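You operate a simulated robot arm through the tools that you are given. There is no shell and no other tool. Be economical: measure what you need, move in short steps, check, and stop when the job is done.

Carry out the task below with a simulated two-armed robot. There is one attempt and no reset: what you move stays moved.

TASK
Wedge the brown cloth roll and fit the white clip on it.
Fine: Slide all three wooden wedges up to the roll, unlifted.

It is judged by the outcome, as a careful person would: the job done as asked, and still so three seconds after it is handed in. It fails if anything else is knocked over, pushed out of place, dropped, spilled or broken. Flat cloth is picked up by pressing the open fingertips on it (5 to 10 N) and closing them slowly along it; thin cloth reads only 2 to 8 mm in the jaws.

THE ROBOT
Two 7-joint arms with two-finger parallel grippers on one trunk, on a base that drives. Base frame: it is fixed to the floor where the robot stands at the start and does not move with it; the origin is under the middle of the robot, x ahead of it, y to its left, z up. Units: cm, degrees, N and s.
The left shoulder is at the start at [5, 16.1, 119.8], the right one opposite. With the tool pointing down near the work surface each hand reaches from about 24 to 68 cm from the robot's upright axis, wherever it stands, measured 20 degrees to its own side. Places, roughly: cream cloth roll (11x98x11 cm) [120, 30, 100]; orange cloth roll (10x106x10 cm) [150, 20, 100]; pink cloth roll (5x80x5 cm) [140, 20, 100]. Payload 3.43 kg a hand.
The TCP of each hand is the grasp point between the finger pads, 3 cm short of the fingertips. In the tool frame z runs along the fingers and y along their closing line. Largest opening 9.4 cm; finger width 2.8, thickness 1; the body of the gripper, 5 by 9.6 cm, starts 5.5 cm behind the TCP.
Orientation is that of the tool frame in the base frame, as a unit quaternion [w, x, y, z]. With the fingers straight down and closing along the base's y, the tool's x points along the base's -x, its y along +y and its z along -z.

THE INTERFACE
- The arms move only by the tool nudge_tool. It takes "left_commands", "right_commands" or both (then of equal length, played together; a hand with none holds still); each is a list of rows, each a list of 7 numbers: the opening, from 0 (shut) to 1 (fully open), then the shift along the tool's x, y, z in mm, then the turn, a rotation vector about the tool's x, y, z in degrees. In form: [[fingers, x, y, z, ax, ay, az], ...]. A call has 1 to 20 rows; each row is the pose to reach, as a shift and turn from the pose commanded when the call began, along the tool's axes at that moment. A row lasts 0.2 s, in which the tool goes at most 5 cm and 8.6 degrees; a call with a longer step from one row to the next is refused whole, and so is a gripper value outside its range. A pose out of reach is approached as far as the arm can. The call stops where the force on the tool passes 90 N (or 10 N more than at its start, if that is more) or the arm is blocked; 0.2 s more then pass. The fingers move at their own pace (about 4.5 cm/s each) and stop on an object; they squeeze with about 37 N. The grip force told is the motor's: it shows also when the fingers shut on nothing. Time passes only in rows, and 0.2 s behind the last, so rows that repeat a pose let the fingers close. The reply holds the time, the measured pose of the TCP, the force on the tool along the base axes, the opening and the grip force, in the units named above and with some noise, with the torque about the TCP (base axes, N m) and any sound that the robot's microphone picked up.
- Cameras (640 x 400 px; columns grow to the right, rows downward): "scene" is now at [13.14, -0.22, 133.79]; the picture's right is [-0.03, -1.00, 0.00], its down [-0.40, 0.01, -0.92] and it looks along [0.92, -0.03, -0.40] (base axes); focal length 214 px, centre (320, 200). "left" rides on the left gripper at [7.6, -1.4, -10.2] in its tool frame; the picture's right is [0.18, 0.98, 0.00], its down [-0.75, 0.14, -0.64] and it looks along [-0.63, 0.12, 0.77] (tool axes); focal length 243 px, centre (320, 200). "right" rides on the right gripper at [7.6, 1.4, -10.3] in its tool frame; the picture's right is [-0.18, 0.98, 0.00], its down [-0.75, -0.14, -0.64] and it looks along [-0.63, -0.12, 0.77] (tool axes); focal length 243 px, centre (320, 200). There is no depth. A picture from a camera that has moved, and an enlarged one, comes with that camera's place and axes in the base frame and with its lens.
- camera(camera): a new picture of that camera. It takes no simulated time.
- lift_body(by): slides the trunk up (or, below 0, down) by that many cm; the arms and the scene camera ride with it, the base frame stays. It gives what a move gives, with no picture.
- roll_base(legs): drives the robot by 1 to 6 legs, each [ahead, left, turn to the left] in cm, cm and degrees, along the robot's own axes; the way and the turn of a leg run together, so that a leg with both is an arc; at most 150 cm and 180 degrees a leg. The arms and the cameras ride along, it lands a little off, and it stops where it bumps. It gives what a move gives.
- aim_head(pan, tilt): turns the head with the scene camera to pan (to the left, within 80 degrees either way) and tilt (down, from -29 to 69), counted from straight ahead of the robot. It gives what a move gives.
- enlarge(camera, box): a new picture of the part [left, top, right, bottom] of that camera's present view, enlarged. It takes no simulated time.
- close_job(): hands the job in; it is judged then, once.

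Go step by step. Nothing tells you exact positions but the pictures and the camera data: compare them with the known pose of the tool, close in by small moves and look again before you grip or let go. The budget is 120 turns and 88 pictures, counting those below and the enlarged ones. Unless the task says otherwise, let go and move clear before handing in, and close with one line.

The tools are called after "Emit:" as name(argument=value, ...) on one line, values as JSON. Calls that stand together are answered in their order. nudge_tool: Moves the arms, as the interface text tells. Its arguments: {"type":"object","properties":{"left_commands":{"type":"array","items":{"type":"array","items":{"type":"number"}}},"right_commands":{"type":"array","items":{"type":"array","items":{"type":"number"}}}},"required":[]} The other tools are called the same way: lift_body (by) slides the trunk up or down; roll_base (legs) drives the base; aim_head (pan, tilt) turns the head that bears the scene camera; camera (camera) takes a picture; enlarge (camera, box) takes an enlarged picture of a part of a camera's view; close_job () hands the job in.

At the start:

```text
time_s: 0.0
left_tool_pos: [40.65, 26.23, 126.41]
left_tcp_rot: [0.0, -0.001, 1.0, 0.001]
left_ft_force: [0.3, -0.2, 0.0]
left_ft_torque: [0.0, -0.04, 0.04]
left_opening: 9.4
left_gripper_force: 0.0
right_tool_pos: [32.98, -10.63, 120.13]
right_tcp_rot: [0.0, 0.001, 1.0, 0.0]
right_ft_force: [0.1, -0.3, -0.4]
right_ft_torque: [0.02, 0.01, 0.01]
right_opening: 9.39
right_gripper_force: 0.0
trunk travel left (down, up): [-22.5, 4.2]
robot x, y, heading: [0.37, 0.45, 0.1]
head pan, tilt: [-1.8, 23.6]
```

scene: 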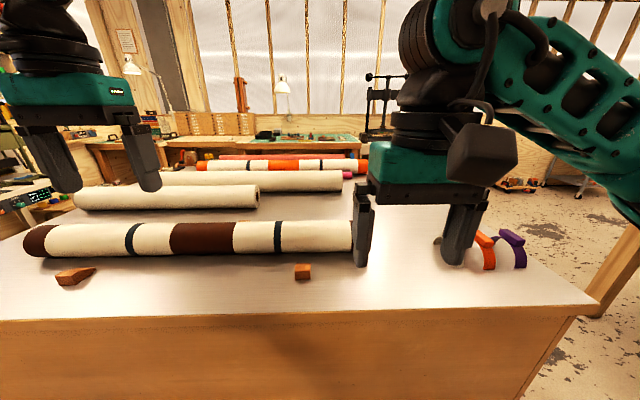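
right: 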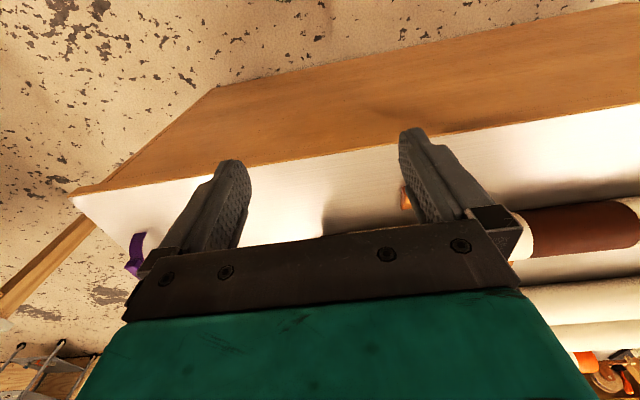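
left: 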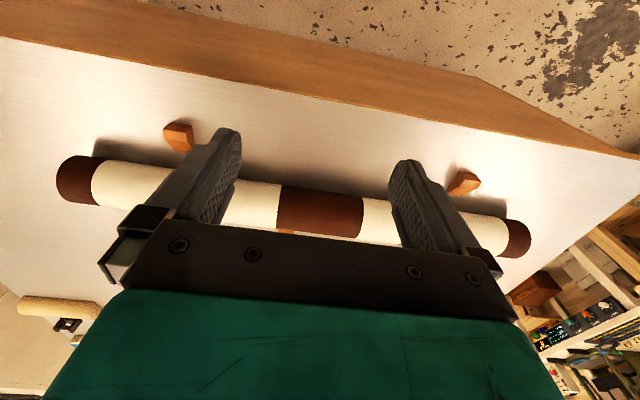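

I see the brown-banded roll nearest to me, with two wedges on its near side and clips to the right. I'll look closer first.

Emit:
enlarge(camera="scene", box=[0, 180, 320, 380])

Emit:
enlarge(camera="scene", box=[280, 180, 600, 380])

Emit:
enlarge(camera="left", box=[0, 100, 640, 400])

```text
2.00 times, centred on (160, 280) of scene
camera zoom: at [13.14, -0.22, 133.79], right [-0.03, -1.0, 0.0], down [-0.4, 0.01, -0.92], along [0.92, -0.03, -0.4], focal length 429 px, centre (640, 40)
```

zoom: 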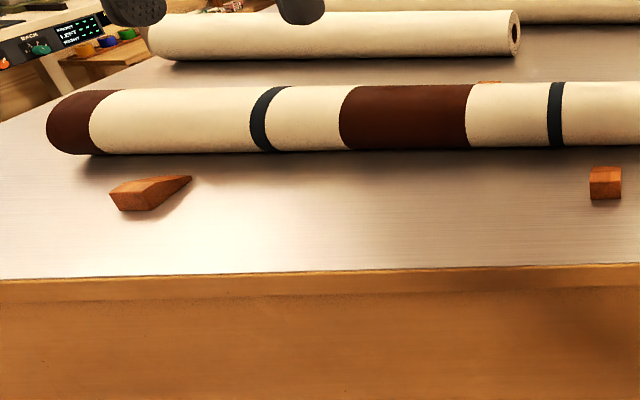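

```text
2.00 times, centred on (440, 280) of scene
camera zoom: at [13.14, -0.22, 133.79], right [-0.03, -1.0, 0.0], down [-0.4, 0.01, -0.92], along [0.92, -0.03, -0.4], focal length 429 px, centre (80, 40)
```

zoom: 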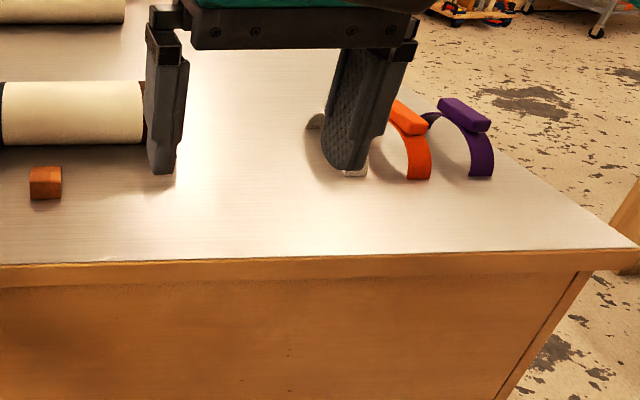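

```text
1.00 times, centred on (320, 250) of left (not enlarged: the box is as wide or as high as the picture)
camera zoom: at [33.06, 24.96, 136.83], right [-0.19, 0.98, 0.0], down [0.75, 0.14, 0.64], along [0.63, 0.12, -0.77], focal length 243 px, centre (320, 150)
```

zoom: 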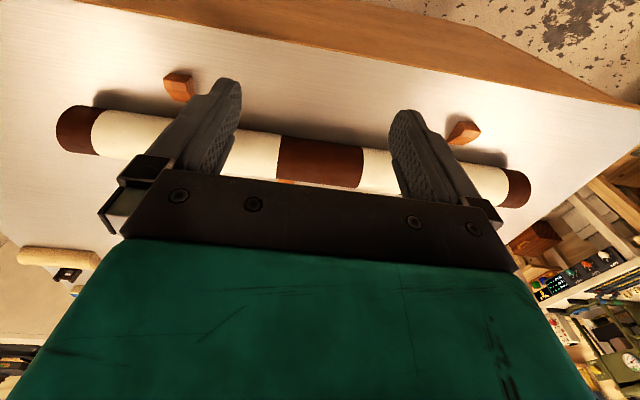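

The white clip is hidden behind the right finger and one wedge sits behind the roll. I'll shift both hands to get views of them.

Emit:
nudge_tool(right_commands=[[1, 0, -45, -10, 0, 0, 0], [1, 0, -90, -20, 0, 0, 0], [1, 0, -135, -30, 0, 0, 0], [1, 0, -180, -40, 0, 0, 0], [1, 0, -220, -50, 0, 0, 0], [1, 0, -220, -50, 0, 0, 0]], left_commands=[[1, -40, 0, -10, 0, 0, 0], [1, -80, 0, -20, 0, 0, 0], [1, -120, 0, -30, 0, 0, 0], [1, -160, 0, -40, 0, 0, 0], [1, -200, 0, -50, 0, 0, 0], [1, -200, 0, -50, 0, 0, 0]])

Emit:
camera(camera="scene")

Emit:
camera(camera="left")

Emit:
camera(camera="right")

```text
time_s: 1.4
left_tool_pos: [52.73, 28.89, 127.47]
left_tcp_rot: [0.001, 0.0, 1.0, 0.0]
left_ft_force: [-0.1, -0.5, -0.2]
left_ft_torque: [0.01, -0.02, 0.01]
left_opening: 9.39
left_gripper_force: 0.1
left hand out of reach, approached as far as the arm can: row 3, 4, 5, 6
right_tool_pos: [32.9, -32.74, 125.47]
right_tcp_rot: [0.0, 0.0, 1.0, 0.0]
right_ft_force: [0.0, 0.0, -0.1]
right_ft_torque: [0.02, 0.02, -0.02]
right_opening: 9.4
right_gripper_force: 0.2
trunk travel left (down, up): [-22.5, 4.2]
robot x, y, heading: [0.12, -0.2, -0.0]
head pan, tilt: [-1.8, 23.6]
```

```text
81 pictures are left
camera scene: at [13.15, -0.22, 133.79], right [-0.03, -1.0, 0.0], down [-0.4, 0.01, -0.92], along [0.92, -0.03, -0.4], focal length 214 px, centre (320, 200)
```

scene: 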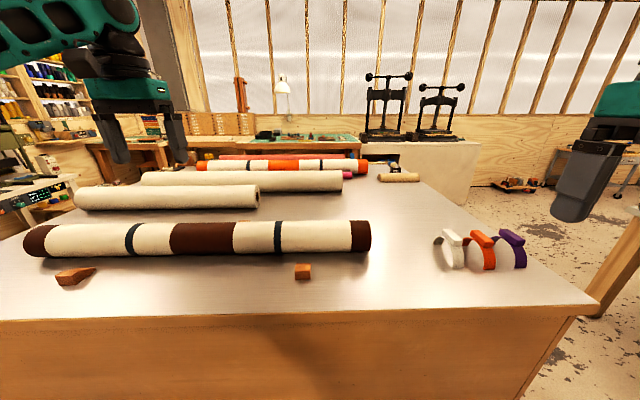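

```text
80 pictures are left
camera left: at [45.14, 27.53, 137.71], right [-0.19, 0.98, 0.0], down [0.75, 0.14, 0.64], along [0.63, 0.12, -0.77], focal length 243 px, centre (320, 200)
```

left: 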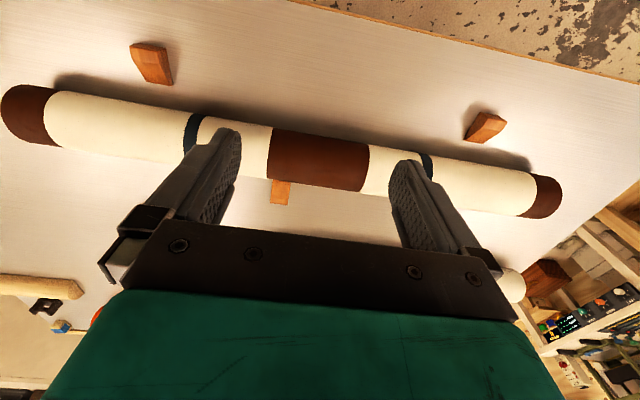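

```text
79 pictures are left
camera right: at [25.4, -31.36, 135.73], right [0.18, 0.98, 0.0], down [0.75, -0.14, 0.64], along [0.63, -0.12, -0.77], focal length 243 px, centre (320, 200)
```

right: 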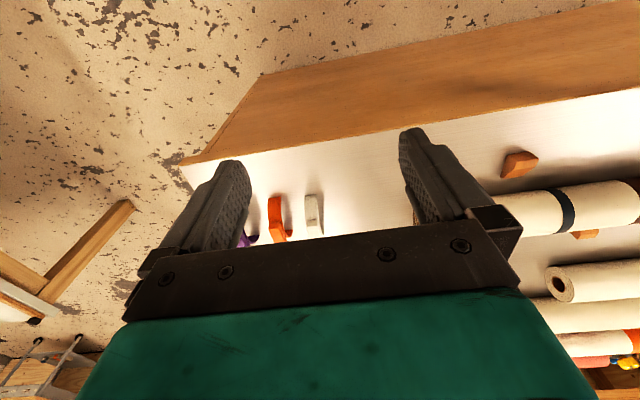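

Now the white clip is visible: an arch standing on the table with a bar on top, axis along y. I'll zoom in on the items to measure them.

Emit:
enlarge(camera="scene", box=[420, 220, 540, 295])

Emit:
enlarge(camera="left", box=[400, 90, 592, 210])

Emit:
enlarge(camera="left", box=[100, 20, 324, 210])

Emit:
enlarge(camera="right", box=[220, 160, 380, 260])

```text
5.33 times, centred on (480, 258) of scene
camera zoom: at [13.15, -0.22, 133.79], right [-0.03, -1.0, 0.0], down [-0.4, 0.01, -0.92], along [0.92, -0.03, -0.4], focal length 1144 px, centre (-533, -107)
```

zoom: 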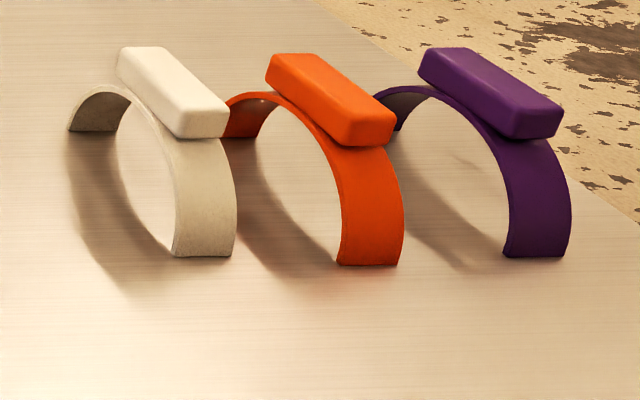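

```text
3.33 times, centred on (496, 150) of left
camera zoom: at [45.14, 27.53, 137.71], right [-0.19, 0.98, 0.0], down [0.75, 0.14, 0.64], along [0.63, 0.12, -0.77], focal length 809 px, centre (-267, 367)
```

zoom: 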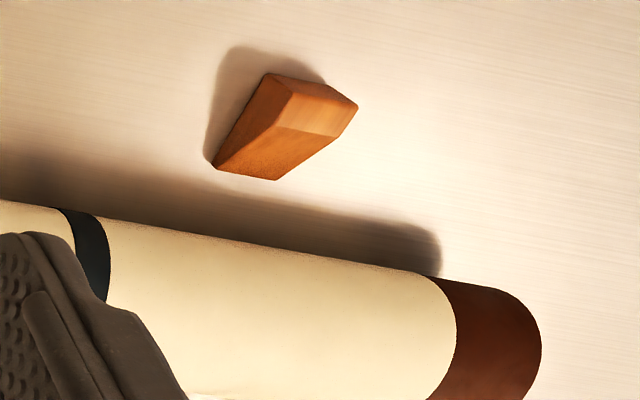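

```text
2.11 times, centred on (212, 115) of left
camera zoom: at [45.14, 27.53, 137.71], right [-0.19, 0.98, 0.0], down [0.75, 0.14, 0.64], along [0.63, 0.12, -0.77], focal length 511 px, centre (547, 379)
```

zoom: 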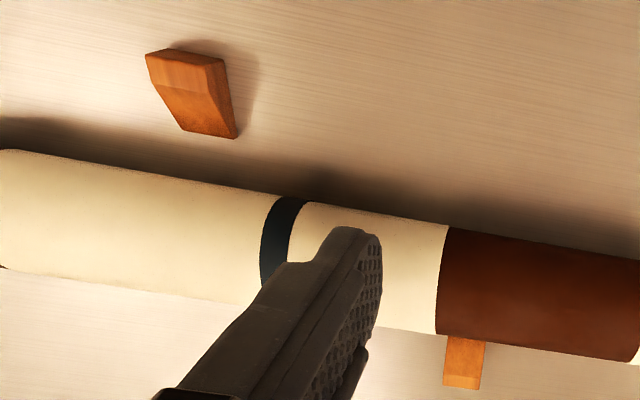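

```text
4.00 times, centred on (300, 210) of right
camera zoom: at [25.4, -31.36, 135.73], right [0.18, 0.98, 0.0], down [0.75, -0.14, 0.64], along [0.63, -0.12, -0.77], focal length 970 px, centre (400, 160)
```

zoom: 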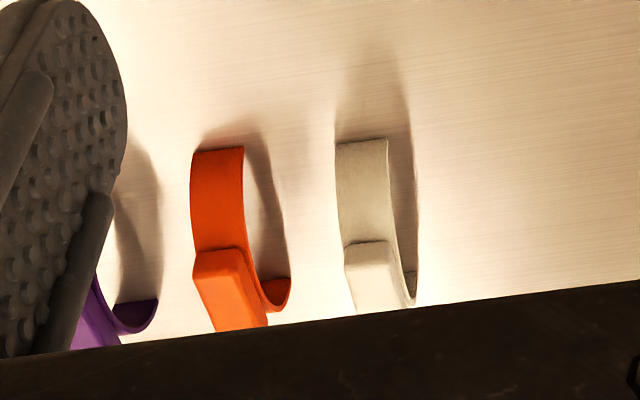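

The table is at z≈93.2. The roll axis is at x≈68.3, radius about 4.8, spanning y −17 to 82. The wedges are near (58,3), (57,60) and (82,25), so I'll drive left and a bit forward to get them in reach.

Emit:
roll_base(legs=[[0, 33, 0], [8, 0, 0]])

Emit:
aim_head(pan=0, tilt=40)

Emit:
camera(camera="scene")

```text
time_s: 5.6
left_tool_pos: [60.87, 62.39, 127.34]
left_tcp_rot: [-0.001, 0.0, 1.0, 0.0]
left_ft_force: [0.5, 0.4, -0.5]
left_ft_torque: [0.02, 0.01, 0.01]
left_opening: 9.39
left_gripper_force: 0.0
right_tool_pos: [41.18, 1.03, 125.39]
right_tcp_rot: [0.0, 0.001, 1.0, 0.001]
right_ft_force: [0.6, -1.0, -0.9]
right_ft_torque: [0.0, 0.02, 0.05]
right_opening: 9.41
right_gripper_force: 0.0
trunk travel left (down, up): [-22.5, 4.2]
robot x, y, heading: [7.84, 33.55, -0.2]
head pan, tilt: [-1.8, 23.6]
```

```text
time_s: 6.4
left_tool_pos: [60.76, 62.45, 127.44]
left_tcp_rot: [0.001, -0.001, 1.0, 0.001]
left_ft_force: [0.4, 0.2, 0.0]
left_ft_torque: [0.01, -0.03, -0.04]
left_opening: 9.43
left_gripper_force: 0.0
right_tool_pos: [41.04, 0.97, 125.39]
right_tcp_rot: [-0.001, 0.001, 1.0, 0.0]
right_ft_force: [0.2, 0.7, -0.7]
right_ft_torque: [0.0, -0.04, 0.02]
right_opening: 9.39
right_gripper_force: 0.1
trunk travel left (down, up): [-22.5, 4.2]
robot x, y, heading: [7.92, 33.7, -0.0]
head pan, tilt: [0.0, 40.0]
```

```text
74 pictures are left
camera scene: at [20.49, 33.76, 131.24], right [0.0, -1.0, 0.0], down [-0.64, 0.0, -0.77], along [0.77, 0.0, -0.64], focal length 214 px, centre (320, 200)
```

scene: 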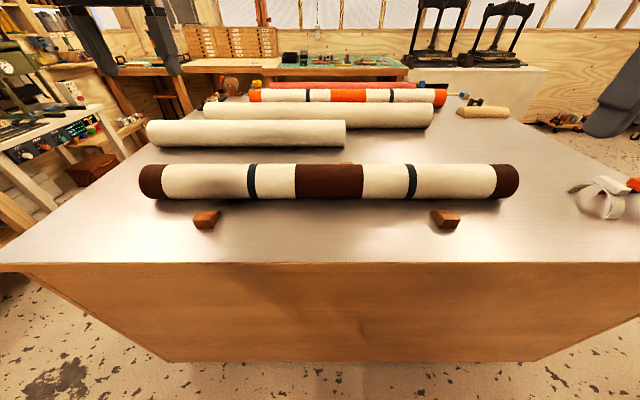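

Both near wedges are now in front of me, so I'll zoom in on them and on the back wedge.

Emit:
enlarge(camera="scene", box=[180, 195, 244, 235])

Emit:
enlarge(camera="scene", box=[410, 195, 474, 235])

Emit:
camera(camera="left")

```text
10.00 times, centred on (212, 215) of scene
camera zoom: at [20.49, 33.76, 131.24], right [0.0, -1.0, 0.0], down [-0.64, 0.0, -0.77], along [0.77, 0.0, -0.64], focal length 2145 px, centre (1400, 50)
```

zoom: 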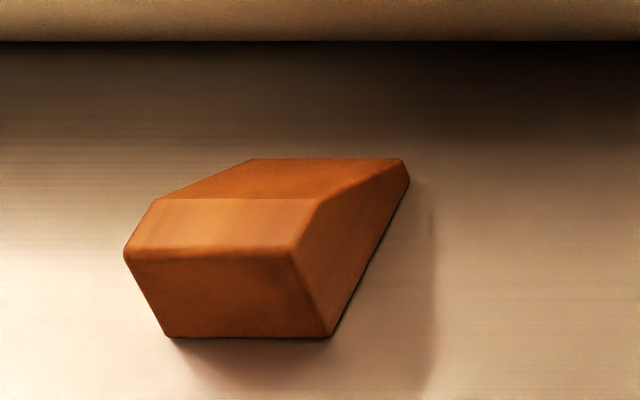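

```text
10.00 times, centred on (442, 215) of scene
camera zoom: at [20.49, 33.76, 131.24], right [0.0, -1.0, 0.0], down [-0.64, 0.0, -0.77], along [0.77, 0.0, -0.64], focal length 2145 px, centre (-900, 50)
```

zoom: 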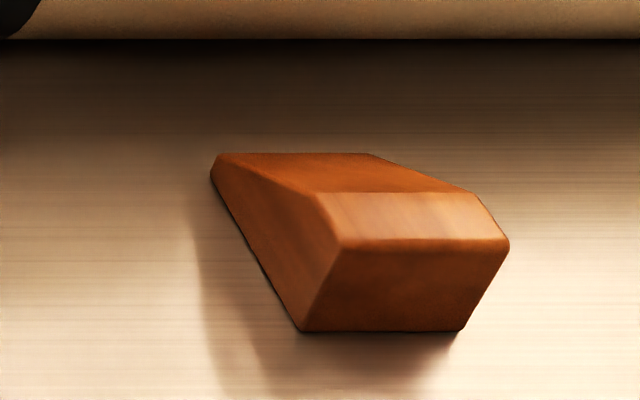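

```text
71 pictures are left
camera left: at [53.25, 61.15, 137.73], right [-0.18, 0.98, 0.0], down [0.75, 0.14, 0.64], along [0.63, 0.12, -0.77], focal length 243 px, centre (320, 200)
```

left: 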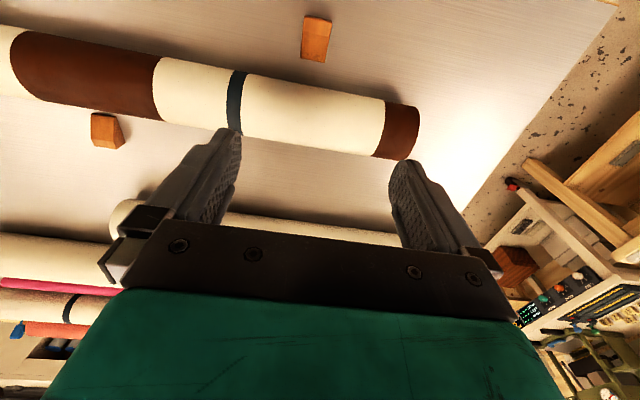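

Both near wedges face the roll squarely, thick face toward me at x≈55.6, 3.9 wide and 2.9 high. I'll bring both hands down behind them with the fingers nearly closed to push.

Emit:
nudge_tool(left_commands=[[0.16, 45, -6, 0, 0, 0, 0], [0.16, 90, -12, 5, 0, 0, 0], [0.16, 93, -12, 50, 0, 0, 0], [0.16, 93, -12, 95, 0, 0, 0], [0.16, 93, -12, 140, 0, 0, 0], [0.16, 93, -12, 185, 0, 0, 0], [0.16, 93, -12, 230, 0, 0, 0], [0.16, 93, -12, 270, 0, 0, 0], [0.16, 93, -12, 270, 0, 0, 0]], right_commands=[[0.16, -45, 11, 0, 0, 0, 0], [0.16, -90, 21, 5, 0, 0, 0], [0.16, -105, 21, 50, 0, 0, 0], [0.16, -105, 21, 95, 0, 0, 0], [0.16, -105, 21, 140, 0, 0, 0], [0.16, -105, 21, 185, 0, 0, 0], [0.16, -105, 21, 230, 0, 0, 0], [0.16, -105, 21, 252, 0, 0, 0], [0.16, -105, 21, 252, 0, 0, 0]])

Emit:
camera(camera="scene")

Emit:
camera(camera="left")

Emit:
camera(camera="right")

```text
time_s: 8.4
left_tool_pos: [51.52, 61.27, 100.57]
left_tcp_rot: [0.0, 0.001, 1.0, 0.0]
left_ft_force: [-0.7, -0.2, -0.3]
left_ft_torque: [0.03, 0.0, 0.0]
left_opening: 1.48
left_gripper_force: 0.1
right_tool_pos: [51.49, 3.19, 100.13]
right_tcp_rot: [0.0, 0.001, 1.0, -0.001]
right_ft_force: [-0.1, 0.2, -0.4]
right_ft_torque: [0.0, -0.02, -0.02]
right_opening: 1.51
right_gripper_force: 0.0
trunk travel left (down, up): [-22.5, 4.2]
robot x, y, heading: [7.87, 33.41, -0.1]
head pan, tilt: [0.0, 40.0]
```

```text
70 pictures are left
camera scene: at [20.48, 33.76, 131.24], right [0.0, -1.0, 0.0], down [-0.64, 0.0, -0.77], along [0.77, 0.0, -0.64], focal length 214 px, centre (320, 200)
```

scene: 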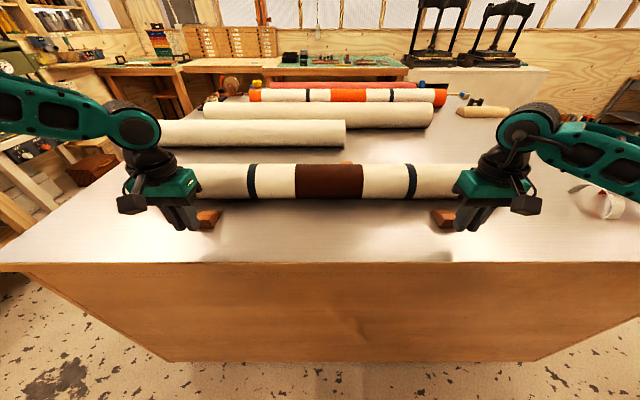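

```text
69 pictures are left
camera left: at [43.89, 59.89, 110.93], right [-0.18, 0.98, 0.0], down [0.75, 0.14, 0.64], along [0.63, 0.12, -0.77], focal length 243 px, centre (320, 200)
```

left: 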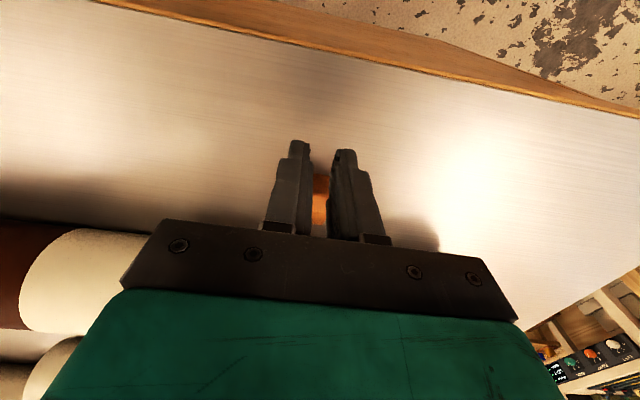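

```text
68 pictures are left
camera right: at [43.96, 4.6, 110.46], right [0.19, 0.98, 0.0], down [0.75, -0.14, 0.64], along [0.63, -0.12, -0.77], focal length 243 px, centre (320, 200)
```

right: 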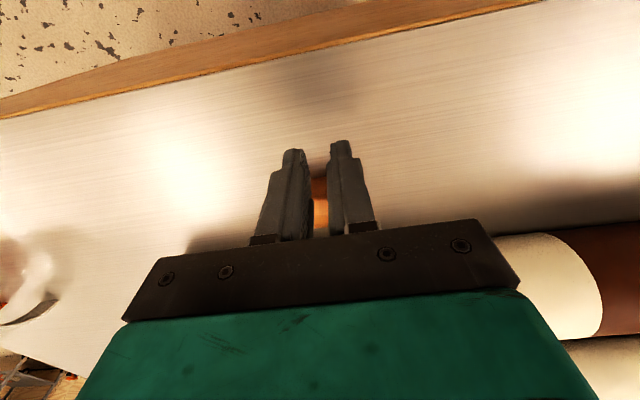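

The fingers are centred behind both wedges. I'll go down and push forward to just short of the roll.

Emit:
nudge_tool(left_commands=[[0.16, 0, 0, 18, 0, 0, 0], [0.16, 0, 0, 35, 0, 0, 0], [0.16, -10, 0, 35, 0, 0, 0], [0.16, -18, 0, 35, 0, 0, 0], [0.16, -25, 0, 35, 0, 0, 0], [0.16, -32, 0, 35, 0, 0, 0], [0.16, -39, 0, 35, 0, 0, 0], [0.16, -46, 0, 35, 0, 0, 0], [0.16, -52, 0, 35, 0, 0, 0], [0.16, -55, 0, 35, 0, 0, 0], [0.16, -55, 0, 35, 0, 0, 0]], right_commands=[[0.16, 0, 0, 18, 0, 0, 0], [0.16, 0, 0, 31, 0, 0, 0], [0.16, -10, 0, 31, 0, 0, 0], [0.16, -18, 0, 31, 0, 0, 0], [0.16, -25, 0, 31, 0, 0, 0], [0.16, -32, 0, 31, 0, 0, 0], [0.16, -39, 0, 31, 0, 0, 0], [0.16, -46, 0, 31, 0, 0, 0], [0.16, -52, 0, 31, 0, 0, 0], [0.16, -55, 0, 31, 0, 0, 0], [0.16, -55, 0, 31, 0, 0, 0]])

Emit:
enlarge(camera="scene", box=[120, 150, 520, 250])

```text
time_s: 10.8
left_tool_pos: [57.07, 61.24, 96.9]
left_tcp_rot: [0.001, 0.0, 1.0, 0.0]
left_ft_force: [-0.7, 0.4, -1.3]
left_ft_torque: [-0.02, -0.01, 0.03]
left_opening: 1.46
left_gripper_force: 0.0
right_tool_pos: [57.08, 3.06, 97.39]
right_tcp_rot: [0.0, 0.001, 1.0, -0.001]
right_ft_force: [0.0, 0.4, 0.2]
right_ft_torque: [-0.03, 0.01, 0.02]
right_opening: 1.5
right_gripper_force: 0.1
trunk travel left (down, up): [-22.5, 4.2]
robot x, y, heading: [8.58, 33.69, 0.1]
head pan, tilt: [0.0, 40.0]
```

```text
1.60 times, centred on (320, 200) of scene
camera zoom: at [20.49, 33.76, 131.23], right [0.0, -1.0, 0.0], down [-0.64, 0.0, -0.77], along [0.77, 0.0, -0.64], focal length 343 px, centre (320, 200)
```

zoom: 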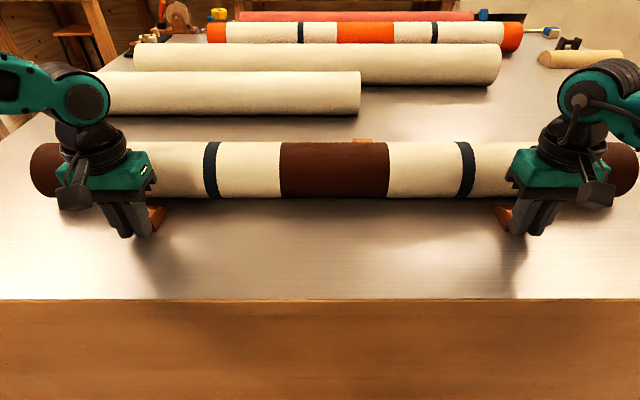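

Emit:
enlarge(camera="scene", box=[180, 180, 244, 220])

Emit:
enlarge(camera="scene", box=[410, 180, 474, 220])

```text
10.00 times, centred on (212, 200) of scene
camera zoom: at [20.49, 33.76, 131.23], right [0.0, -1.0, 0.0], down [-0.64, 0.0, -0.77], along [0.77, 0.0, -0.64], focal length 2145 px, centre (1400, 200)
```

zoom: 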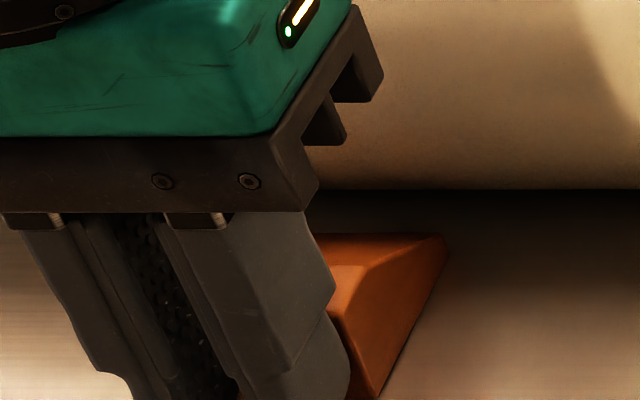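

```text
10.00 times, centred on (442, 200) of scene
camera zoom: at [20.49, 33.76, 131.23], right [0.0, -1.0, 0.0], down [-0.64, 0.0, -0.77], along [0.77, 0.0, -0.64], focal length 2145 px, centre (-900, 200)
```

zoom: 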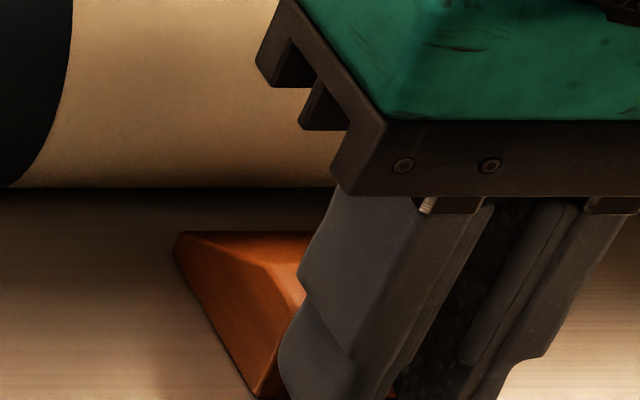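

The wedge tips are at x≈64.4, with contact expected near 66. I'll advance in fine steps.

Emit:
nudge_tool(left_commands=[[0.16, -5, 0, 0, 0, 0, 0], [0.16, -10, 0, 0, 0, 0, 0], [0.16, -12, 0, 0, 0, 0, 0]], right_commands=[[0.16, -5, 0, 0, 0, 0, 0], [0.16, -10, 0, 0, 0, 0, 0], [0.16, -12, 0, 0, 0, 0, 0]])

Emit:
nudge_tool(left_commands=[[0.16, -2, 0, 0, 0, 0, 0]], right_commands=[[0.16, -2, 0, 0, 0, 0, 0]])

Emit:
nudge_tool(left_commands=[[0.16, -2, 0, 0, 0, 0, 0]], right_commands=[[0.16, -2, 0, 0, 0, 0, 0]])

Emit:
enlarge(camera="scene", box=[180, 180, 244, 220])

Emit:
enlarge(camera="scene", box=[410, 180, 474, 220])

```text
time_s: 11.6
left_tool_pos: [58.29, 61.31, 96.83]
left_tcp_rot: [0.001, -0.001, 1.0, 0.0]
left_ft_force: [-0.2, -0.3, 0.2]
left_ft_torque: [0.03, -0.01, -0.01]
left_opening: 1.51
left_gripper_force: 0.1
right_tool_pos: [58.2, 3.08, 97.16]
right_tcp_rot: [-0.001, 0.001, 1.0, 0.0]
right_ft_force: [-0.5, -0.6, 0.4]
right_ft_torque: [-0.02, -0.01, 0.01]
right_opening: 1.51
right_gripper_force: 0.1
trunk travel left (down, up): [-22.5, 4.2]
robot x, y, heading: [8.14, 33.87, -0.1]
head pan, tilt: [0.0, 40.0]
```

```text
time_s: 12.0
left_tool_pos: [58.43, 61.42, 96.81]
left_tcp_rot: [0.001, 0.0, 1.0, 0.0]
left_ft_force: [0.9, 0.2, -0.6]
left_ft_torque: [-0.01, -0.01, 0.0]
left_opening: 1.52
left_gripper_force: 0.1
right_tool_pos: [58.52, 3.03, 97.29]
right_tcp_rot: [0.0, 0.0, 1.0, 0.0]
right_ft_force: [0.2, 0.1, -0.7]
right_ft_torque: [0.01, 0.0, 0.01]
right_opening: 1.5
right_gripper_force: 0.0
trunk travel left (down, up): [-22.5, 4.2]
robot x, y, heading: [7.84, 33.37, -0.0]
head pan, tilt: [0.0, 40.0]
```

```text
time_s: 12.4
left_tool_pos: [58.65, 61.27, 96.84]
left_tcp_rot: [0.001, 0.0, 1.0, 0.0]
left_ft_force: [0.2, -0.5, -0.5]
left_ft_torque: [-0.03, -0.01, 0.01]
left_opening: 1.5
left_gripper_force: 0.2
right_tool_pos: [58.53, 2.97, 97.26]
right_tcp_rot: [0.0, 0.0, 1.0, 0.0]
right_ft_force: [-1.3, 0.1, 0.8]
right_ft_torque: [0.01, -0.03, -0.03]
right_opening: 1.53
right_gripper_force: 0.0
trunk travel left (down, up): [-22.5, 4.2]
robot x, y, heading: [7.99, 33.93, -0.1]
head pan, tilt: [0.0, 40.0]
```

```text
10.00 times, centred on (212, 200) of scene
camera zoom: at [20.5, 33.77, 131.23], right [0.0, -1.0, 0.0], down [-0.64, 0.0, -0.77], along [0.77, 0.0, -0.64], focal length 2145 px, centre (1400, 200)
```

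zoom: 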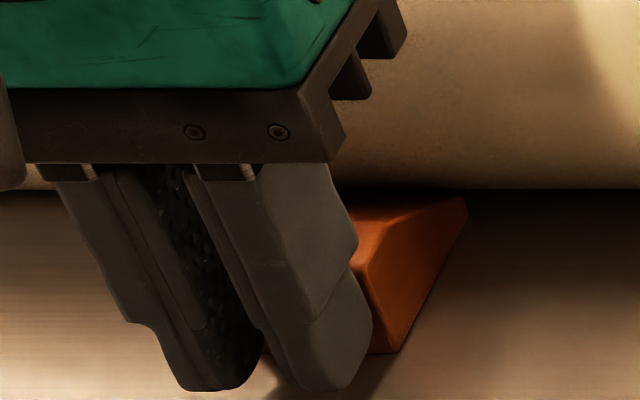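

```text
10.00 times, centred on (442, 200) of scene
camera zoom: at [20.5, 33.77, 131.23], right [0.0, -1.0, 0.0], down [-0.64, 0.0, -0.77], along [0.77, 0.0, -0.64], focal length 2145 px, centre (-900, 200)
```

zoom: 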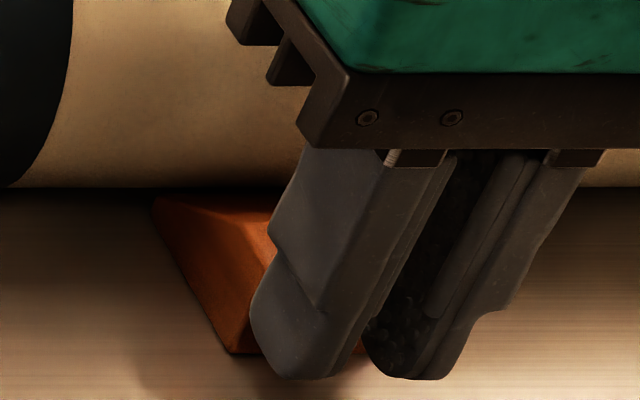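

Still free of the roll, so I'll continue.

Emit:
nudge_tool(left_commands=[[0.16, -2, 0, 0, 0, 0, 0], [0.16, -2, 0, 0, 0, 0, 0]], right_commands=[[0.16, -2, 0, 0, 0, 0, 0], [0.16, -2, 0, 0, 0, 0, 0]])

Emit:
nudge_tool(left_commands=[[0.16, -2, 0, 0, 0, 0, 0], [0.16, -2, 0, 0, 0, 0, 0]], right_commands=[[0.16, -2, 0, 0, 0, 0, 0], [0.16, -2, 0, 0, 0, 0, 0]])

Emit:
enlarge(camera="scene", box=[180, 180, 244, 220])

Emit:
enlarge(camera="scene", box=[410, 180, 474, 220])

```text
time_s: 13.0
left_tool_pos: [58.86, 61.31, 96.76]
left_tcp_rot: [0.001, 0.0, 1.0, 0.0]
left_ft_force: [-1.1, 0.0, -0.8]
left_ft_torque: [0.01, -0.02, -0.04]
left_opening: 1.51
left_gripper_force: 0.0
right_tool_pos: [58.85, 2.99, 97.26]
right_tcp_rot: [0.0, 0.0, 1.0, 0.0]
right_ft_force: [0.5, -0.5, 0.6]
right_ft_torque: [-0.03, 0.01, 0.04]
right_opening: 1.51
right_gripper_force: 0.2
trunk travel left (down, up): [-22.5, 4.2]
robot x, y, heading: [8.17, 33.53, 0.1]
head pan, tilt: [0.0, 40.0]
```

```text
time_s: 13.6
left_tool_pos: [59.05, 61.25, 96.9]
left_tcp_rot: [0.001, 0.001, 1.0, -0.001]
left_ft_force: [-1.6, 0.1, -0.1]
left_ft_torque: [0.03, 0.07, 0.0]
left_opening: 1.48
left_gripper_force: 0.1
right_tool_pos: [59.04, 3.04, 97.24]
right_tcp_rot: [0.0, 0.001, 1.0, 0.0]
right_ft_force: [-1.3, 0.8, 1.3]
right_ft_torque: [0.03, 0.03, 0.04]
right_opening: 1.51
right_gripper_force: 0.1
trunk travel left (down, up): [-22.5, 4.2]
robot x, y, heading: [8.19, 33.71, -0.3]
head pan, tilt: [0.0, 40.0]
```

```text
10.00 times, centred on (212, 200) of scene
camera zoom: at [20.46, 33.77, 131.24], right [0.0, -1.0, 0.0], down [-0.64, 0.0, -0.77], along [0.77, 0.0, -0.64], focal length 2145 px, centre (1400, 200)
```

zoom: 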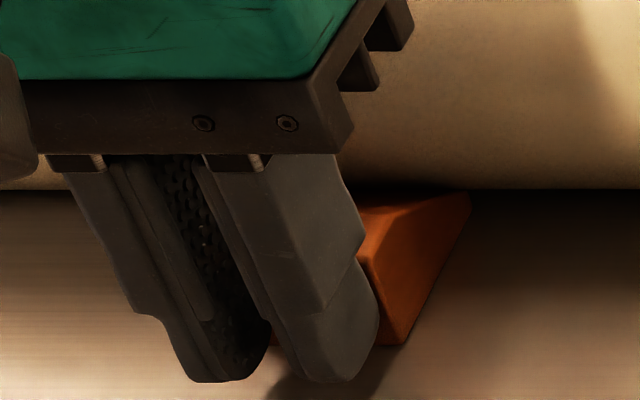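

```text
10.00 times, centred on (442, 200) of scene
camera zoom: at [20.46, 33.77, 131.24], right [0.0, -1.0, 0.0], down [-0.64, 0.0, -0.77], along [0.77, 0.0, -0.64], focal length 2145 px, centre (-900, 200)
```

zoom: 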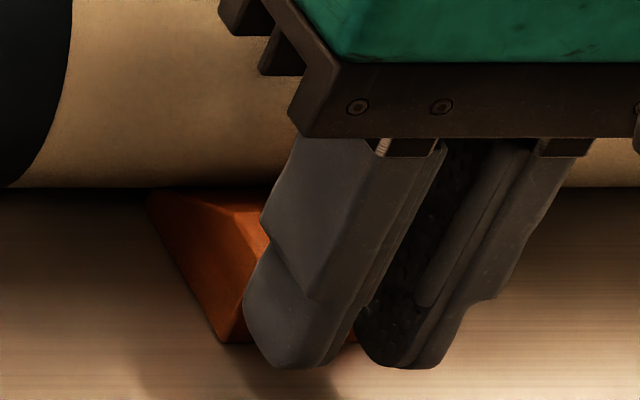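

Emit:
nudge_tool(left_commands=[[0.16, -2, 0, 0, 0, 0, 0], [0.16, -2, 0, 0, 0, 0, 0]], right_commands=[[0.16, -2, 0, 0, 0, 0, 0], [0.16, -2, 0, 0, 0, 0, 0]])

Emit:
nudge_tool(left_commands=[[0.16, -2, 0, 0, 0, 0, 0], [0.16, -2, 0, 0, 0, 0, 0]], right_commands=[[0.16, -2, 0, 0, 0, 0, 0], [0.16, -2, 0, 0, 0, 0, 0]])

Emit:
enlarge(camera="scene", box=[180, 180, 244, 220])

Emit:
enlarge(camera="scene", box=[410, 180, 474, 220])

```text
time_s: 14.2
left_tool_pos: [59.29, 61.27, 96.93]
left_tcp_rot: [0.001, 0.0, 1.0, 0.0]
left_ft_force: [-4.7, -0.1, 0.0]
left_ft_torque: [0.0, 0.15, -0.01]
left_opening: 1.51
left_gripper_force: 0.0
right_tool_pos: [59.3, 3.17, 97.15]
right_tcp_rot: [0.001, 0.0, 1.0, 0.0]
right_ft_force: [-3.4, 1.2, 0.9]
right_ft_torque: [-0.03, 0.04, -0.01]
right_opening: 1.5
right_gripper_force: 0.0
trunk travel left (down, up): [-22.5, 4.2]
robot x, y, heading: [8.21, 34.0, -0.3]
head pan, tilt: [0.0, 40.0]
```

```text
time_s: 14.8
left_tool_pos: [59.51, 61.21, 96.91]
left_tcp_rot: [0.001, 0.0, 1.0, 0.0]
left_ft_force: [-3.9, 0.5, -0.5]
left_ft_torque: [0.05, 0.1, -0.02]
left_opening: 1.54
left_gripper_force: 0.0
right_tool_pos: [59.5, 3.08, 97.1]
right_tcp_rot: [0.001, 0.001, 1.0, -0.001]
right_ft_force: [-0.8, 0.7, 0.5]
right_ft_torque: [0.03, 0.01, 0.0]
right_opening: 1.51
right_gripper_force: 0.1
trunk travel left (down, up): [-22.5, 4.2]
robot x, y, heading: [8.15, 33.97, 0.0]
head pan, tilt: [0.0, 40.0]
```

```text
10.00 times, centred on (212, 200) of scene
camera zoom: at [20.44, 33.77, 131.24], right [0.0, -1.0, 0.0], down [-0.64, 0.0, -0.77], along [0.77, 0.0, -0.64], focal length 2145 px, centre (1400, 200)
```

zoom: 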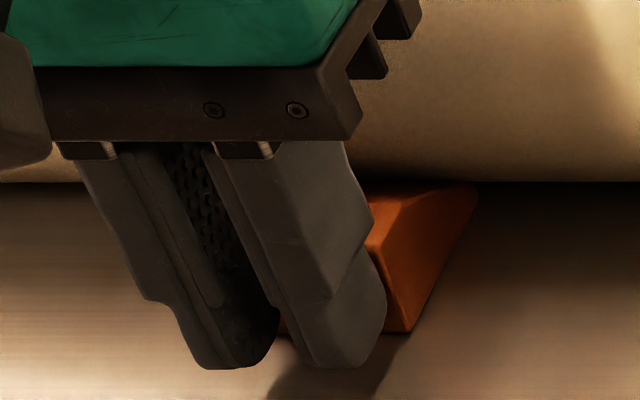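

```text
10.00 times, centred on (442, 200) of scene
camera zoom: at [20.44, 33.77, 131.24], right [0.0, -1.0, 0.0], down [-0.64, 0.0, -0.77], along [0.77, 0.0, -0.64], focal length 2145 px, centre (-900, 200)
```

zoom: 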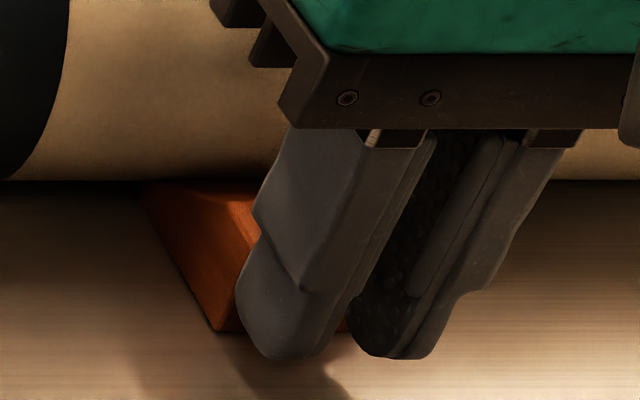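

The roll's edge shifted about 3 mm, so both near wedges are now in firm contact. I'll back off, raise the hands, and drive so the left arm can reach the back wedge.

Emit:
nudge_tool(left_commands=[[0.16, 15, 0, 0, 0, 0, 0], [0.16, 40, 0, 0, 0, 0, 0], [0.16, 60, 0, -45, 0, 0, 0], [0.16, 80, 0, -90, 0, 0, 0], [0.16, 100, 0, -135, 0, 0, 0], [0.16, 110, 0, -180, 0, 0, 0], [0.16, 110, 0, -225, 0, 0, 0], [0.16, 110, 0, -270, 0, 0, 0], [0.16, 110, 0, -300, 0, 0, 0]], right_commands=[[0.16, 15, 0, 0, 0, 0, 0], [0.16, 40, 0, 0, 0, 0, 0], [0.16, 60, 0, -45, 0, 0, 0], [0.16, 80, 0, -90, 0, 0, 0], [0.16, 100, 0, -135, 0, 0, 0], [0.16, 110, 0, -180, 0, 0, 0], [0.16, 110, 0, -225, 0, 0, 0], [0.16, 110, 0, -270, 0, 0, 0], [0.16, 110, 0, -300, 0, 0, 0]])

Emit:
roll_base(legs=[[0, -28, 0], [6, 0, 0]])

Emit:
camera(camera="scene")

Emit:
camera(camera="left")

```text
time_s: 16.8
left_tool_pos: [48.54, 61.19, 127.17]
left_tcp_rot: [0.001, 0.0, 1.0, 0.0]
left_ft_force: [-0.2, 0.5, 0.5]
left_ft_torque: [-0.02, -0.01, 0.02]
left_opening: 1.49
left_gripper_force: 0.0
right_tool_pos: [48.49, 3.11, 127.16]
right_tcp_rot: [0.0, 0.001, 1.0, 0.0]
right_ft_force: [0.1, 0.3, -0.2]
right_ft_torque: [0.0, 0.0, 0.01]
right_opening: 1.48
right_gripper_force: 0.0
trunk travel left (down, up): [-22.5, 4.2]
robot x, y, heading: [7.86, 33.67, -0.2]
head pan, tilt: [0.0, 40.0]
```

```text
time_s: 20.4
left_tool_pos: [54.47, 33.54, 127.01]
left_tcp_rot: [0.0, -0.001, 1.0, 0.001]
left_ft_force: [0.4, -0.3, 0.1]
left_ft_torque: [0.01, 0.02, 0.01]
left_opening: 1.48
left_gripper_force: 0.0
right_tool_pos: [54.72, -24.63, 127.11]
right_tcp_rot: [0.001, -0.002, 1.0, -0.001]
right_ft_force: [-0.6, 0.5, -0.7]
right_ft_torque: [0.01, 0.01, 0.04]
right_opening: 1.5
right_gripper_force: 0.1
trunk travel left (down, up): [-22.5, 4.2]
robot x, y, heading: [14.28, 6.04, 0.1]
head pan, tilt: [0.0, 40.0]
```

```text
58 pictures are left
camera scene: at [26.54, 5.87, 131.22], right [0.0, -1.0, 0.0], down [-0.64, 0.0, -0.77], along [0.77, 0.0, -0.64], focal length 214 px, centre (320, 200)
```

scene: 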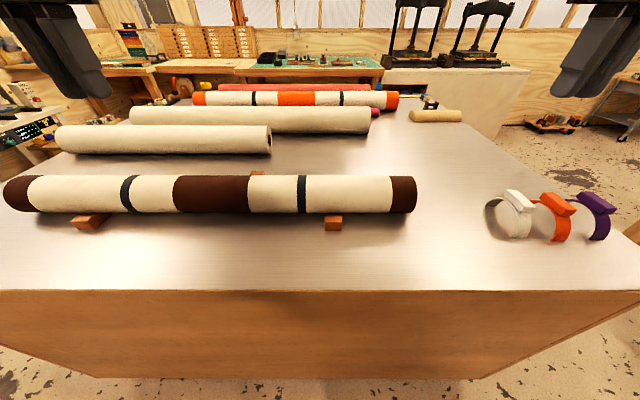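

```text
57 pictures are left
camera left: at [46.86, 32.12, 137.4], right [-0.19, 0.98, 0.0], down [0.75, 0.14, 0.64], along [0.63, 0.12, -0.77], focal length 243 px, centre (320, 200)
```

left: 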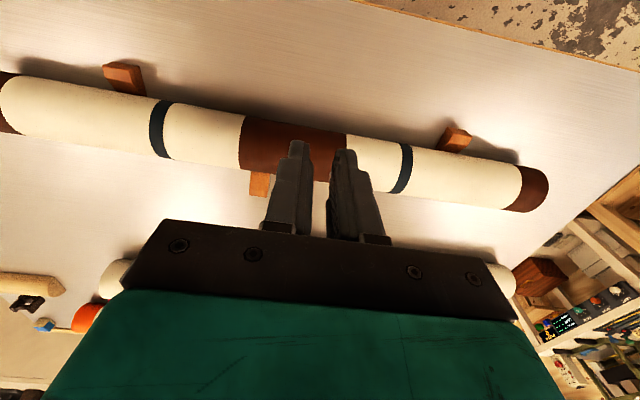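

The back wedge is at about (80, 25). Before driving closer I'll look down to check the gap between base and table.

Emit:
aim_head(pan=0, tilt=69)

Emit:
camera(camera="scene")

```text
time_s: 21.3
left_tool_pos: [54.22, 33.44, 127.07]
left_tcp_rot: [-0.001, -0.001, 1.0, 0.0]
left_ft_force: [0.7, -0.7, 0.0]
left_ft_torque: [-0.02, 0.02, -0.02]
left_opening: 1.49
left_gripper_force: 0.2
right_tool_pos: [54.77, -24.57, 127.16]
right_tcp_rot: [-0.001, 0.0, 1.0, 0.0]
right_ft_force: [0.3, 0.3, -0.8]
right_ft_torque: [-0.03, 0.0, -0.01]
right_opening: 1.48
right_gripper_force: 0.1
trunk travel left (down, up): [-22.5, 4.2]
robot x, y, heading: [13.85, 5.84, 0.4]
head pan, tilt: [0.0, 68.8]
```

```text
56 pictures are left
camera scene: at [23.54, 5.86, 127.62], right [0.0, -1.0, 0.0], down [-0.93, 0.0, -0.36], along [0.36, 0.0, -0.93], focal length 214 px, centre (320, 200)
```

scene: 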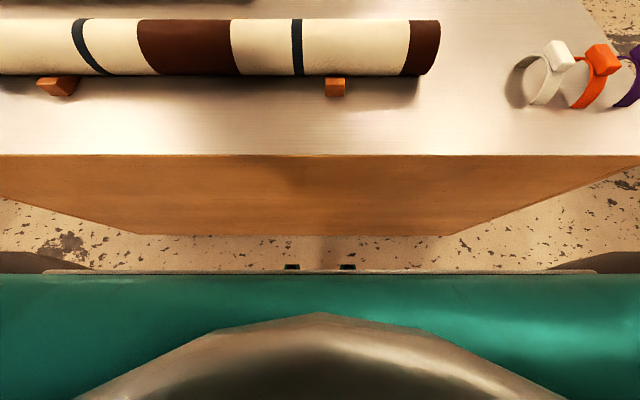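

There's roughly 17 cm of gap, so I'll drive 8 cm closer, then look at the back wedge from above.

Emit:
roll_base(legs=[[8, 0, 0]])

Emit:
nudge_tool(left_commands=[[0.6, -30, -20, 0, 0, 0, 0], [0.8, -60, -45, 0, 0, 0, 0], [0.8, -80, -70, 20, 0, 0, 0], [0.8, -100, -83, 40, 0, 0, 0], [0.8, -120, -83, 60, 0, 0, 0]])

Emit:
aim_head(pan=15, tilt=40)

Emit:
camera(camera="left")

Emit:
camera(camera="scene")

```text
time_s: 22.2
left_tool_pos: [55.82, 33.38, 127.11]
left_tcp_rot: [0.001, -0.003, 1.0, 0.0]
left_ft_force: [0.0, 0.7, 0.0]
left_ft_torque: [0.01, -0.03, -0.03]
left_opening: 1.49
left_gripper_force: 0.0
right_tool_pos: [56.22, -24.64, 127.18]
right_tcp_rot: [0.001, -0.001, 1.0, 0.0]
right_ft_force: [0.0, -0.7, 0.1]
right_ft_torque: [0.01, 0.0, 0.0]
right_opening: 1.49
right_gripper_force: 0.1
trunk travel left (down, up): [-22.5, 4.2]
robot x, y, heading: [15.4, 5.85, 0.0]
head pan, tilt: [0.0, 68.8]
stopped in leg 1: the robot was blocked; the commanded pose is now the measured one
```

```text
time_s: 23.4
left_tool_pos: [66.7, 26.75, 122.05]
left_tcp_rot: [0.001, -0.001, 1.0, -0.001]
left_ft_force: [-0.6, -0.5, 0.4]
left_ft_torque: [0.0, 0.0, 0.0]
left_opening: 7.5
left_gripper_force: 0.1
left hand out of reach, approached as far as the arm can: row 4, 5
right_tool_pos: [56.21, -24.56, 127.11]
right_tcp_rot: [0.0, 0.0, 1.0, 0.0]
right_ft_force: [-0.5, 0.6, -0.5]
right_ft_torque: [0.0, 0.0, -0.01]
right_opening: 1.49
right_gripper_force: 0.1
trunk travel left (down, up): [-22.5, 4.2]
robot x, y, heading: [15.38, 5.83, 0.1]
head pan, tilt: [0.0, 68.8]
```

```text
time_s: 24.3
left_tool_pos: [66.5, 26.74, 122.14]
left_tcp_rot: [0.0, -0.002, 1.0, 0.0]
left_ft_force: [0.5, -0.7, 0.1]
left_ft_torque: [-0.02, -0.03, 0.02]
left_opening: 7.54
left_gripper_force: 0.1
right_tool_pos: [56.24, -24.58, 127.18]
right_tcp_rot: [0.002, -0.002, 1.0, -0.001]
right_ft_force: [-0.1, 0.2, -0.5]
right_ft_torque: [0.03, -0.01, 0.03]
right_opening: 1.49
right_gripper_force: 0.0
trunk travel left (down, up): [-22.5, 4.2]
robot x, y, heading: [15.36, 5.78, -0.2]
head pan, tilt: [15.0, 40.0]
```

```text
55 pictures are left
camera left: at [58.96, 25.39, 132.5], right [-0.19, 0.98, 0.0], down [0.75, 0.14, 0.64], along [0.63, 0.12, -0.77], focal length 243 px, centre (320, 200)
```

left: 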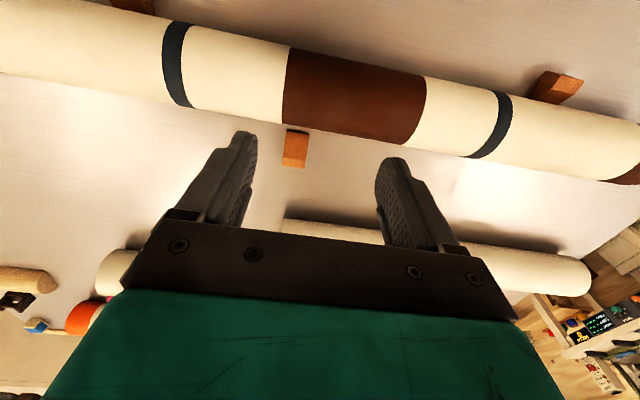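

```text
54 pictures are left
camera scene: at [27.62, 8.07, 131.22], right [0.26, -0.97, 0.0], down [-0.62, -0.17, -0.77], along [0.74, 0.2, -0.64], focal length 214 px, centre (320, 200)
```

scene: 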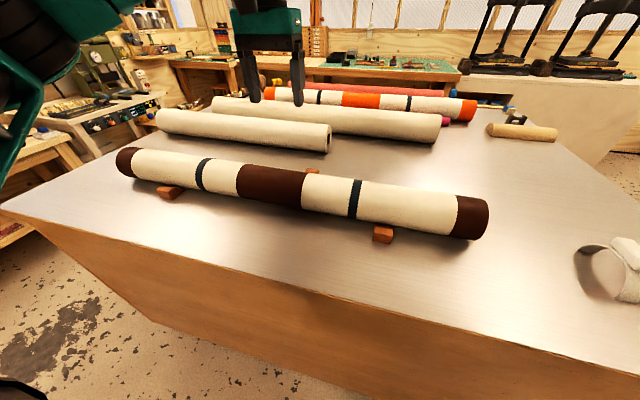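

Driving stopped at x=15.4; the roll and table look unmoved. The back wedge's thick face is at x≈82.3, y≈24.9, so I'll bring the left hand over it at safe height.

Emit:
nudge_tool(left_commands=[[0.7, 0, -9, 45, 0, 0, 0], [0.7, 0, -18, 90, 0, 0, 0], [0.7, -20, -18, 125, 0, 0, 0], [0.7, -60, -18, 130, 0, 0, 0], [0.7, -100, -18, 135, 0, 0, 0], [0.7, -135, -18, 140, 0, 0, 0], [0.7, -135, -18, 160, 0, 0, 0], [0.7, -135, -18, 160, 0, 0, 0]])

Emit:
camera(camera="left")

```text
time_s: 26.1
left_tool_pos: [70.88, 30.0, 107.07]
left_tcp_rot: [0.001, -0.002, 1.0, -0.001]
left_ft_force: [-0.3, -0.6, 1.0]
left_ft_torque: [-0.03, -0.02, 0.02]
left_opening: 6.58
left_gripper_force: 0.2
left hand out of reach, approached as far as the arm can: row 3, 4, 5, 6, 7, 8
right_tool_pos: [56.21, -24.62, 127.16]
right_tcp_rot: [0.001, -0.001, 1.0, 0.0]
right_ft_force: [0.8, -0.2, 0.8]
right_ft_torque: [-0.03, -0.01, -0.02]
right_opening: 1.52
right_gripper_force: 0.0
trunk travel left (down, up): [-22.5, 4.2]
robot x, y, heading: [15.43, 6.0, 0.2]
head pan, tilt: [15.0, 40.0]
```

```text
53 pictures are left
camera left: at [63.34, 28.59, 117.46], right [-0.19, 0.98, 0.0], down [0.75, 0.14, 0.64], along [0.63, 0.12, -0.76], focal length 243 px, centre (320, 200)
```

left: 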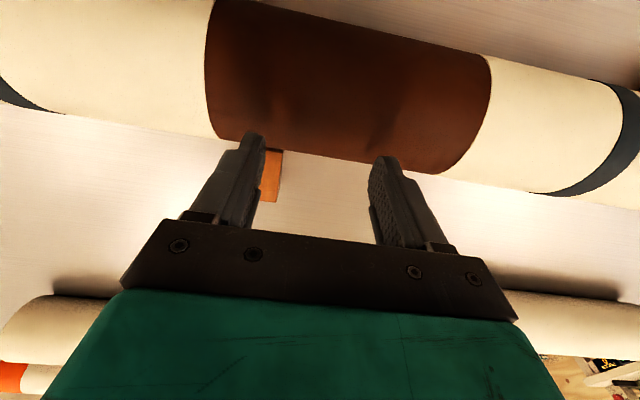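

At this height the vertical hand can't reach far enough (x≈71). I'll tilt the fingers forward about 15° while still high to extend the reach.

Emit:
nudge_tool(left_commands=[[0.7, 0, -10, -20, 0, -5, 0], [0.7, -10, -20, -30, 0, -10, 0], [0.7, -40, -35, -30, 0, -15, 0], [0.7, -70, -51, -30, 0, -15, 0], [0.7, -92, -51, -30, 0, -15, 0], [0.7, -92, -51, -30, 0, -15, 0]])

```text
time_s: 27.5
left_tool_pos: [74.68, 27.73, 110.63]
left_tcp_rot: [0.133, -0.001, 0.991, 0.0]
left_ft_force: [-1.0, -0.4, 0.3]
left_ft_torque: [-0.02, -0.02, 0.0]
left_opening: 6.57
left_gripper_force: 0.1
left hand out of reach, approached as far as the arm can: row 3, 4, 5, 6
right_tool_pos: [56.11, -24.67, 127.11]
right_tcp_rot: [0.002, -0.001, 1.0, 0.0]
right_ft_force: [0.1, -0.2, 0.1]
right_ft_torque: [0.01, 0.03, 0.0]
right_opening: 1.53
right_gripper_force: 0.0
trunk travel left (down, up): [-22.5, 4.2]
robot x, y, heading: [15.33, 5.9, 0.1]
head pan, tilt: [15.0, 40.0]
```

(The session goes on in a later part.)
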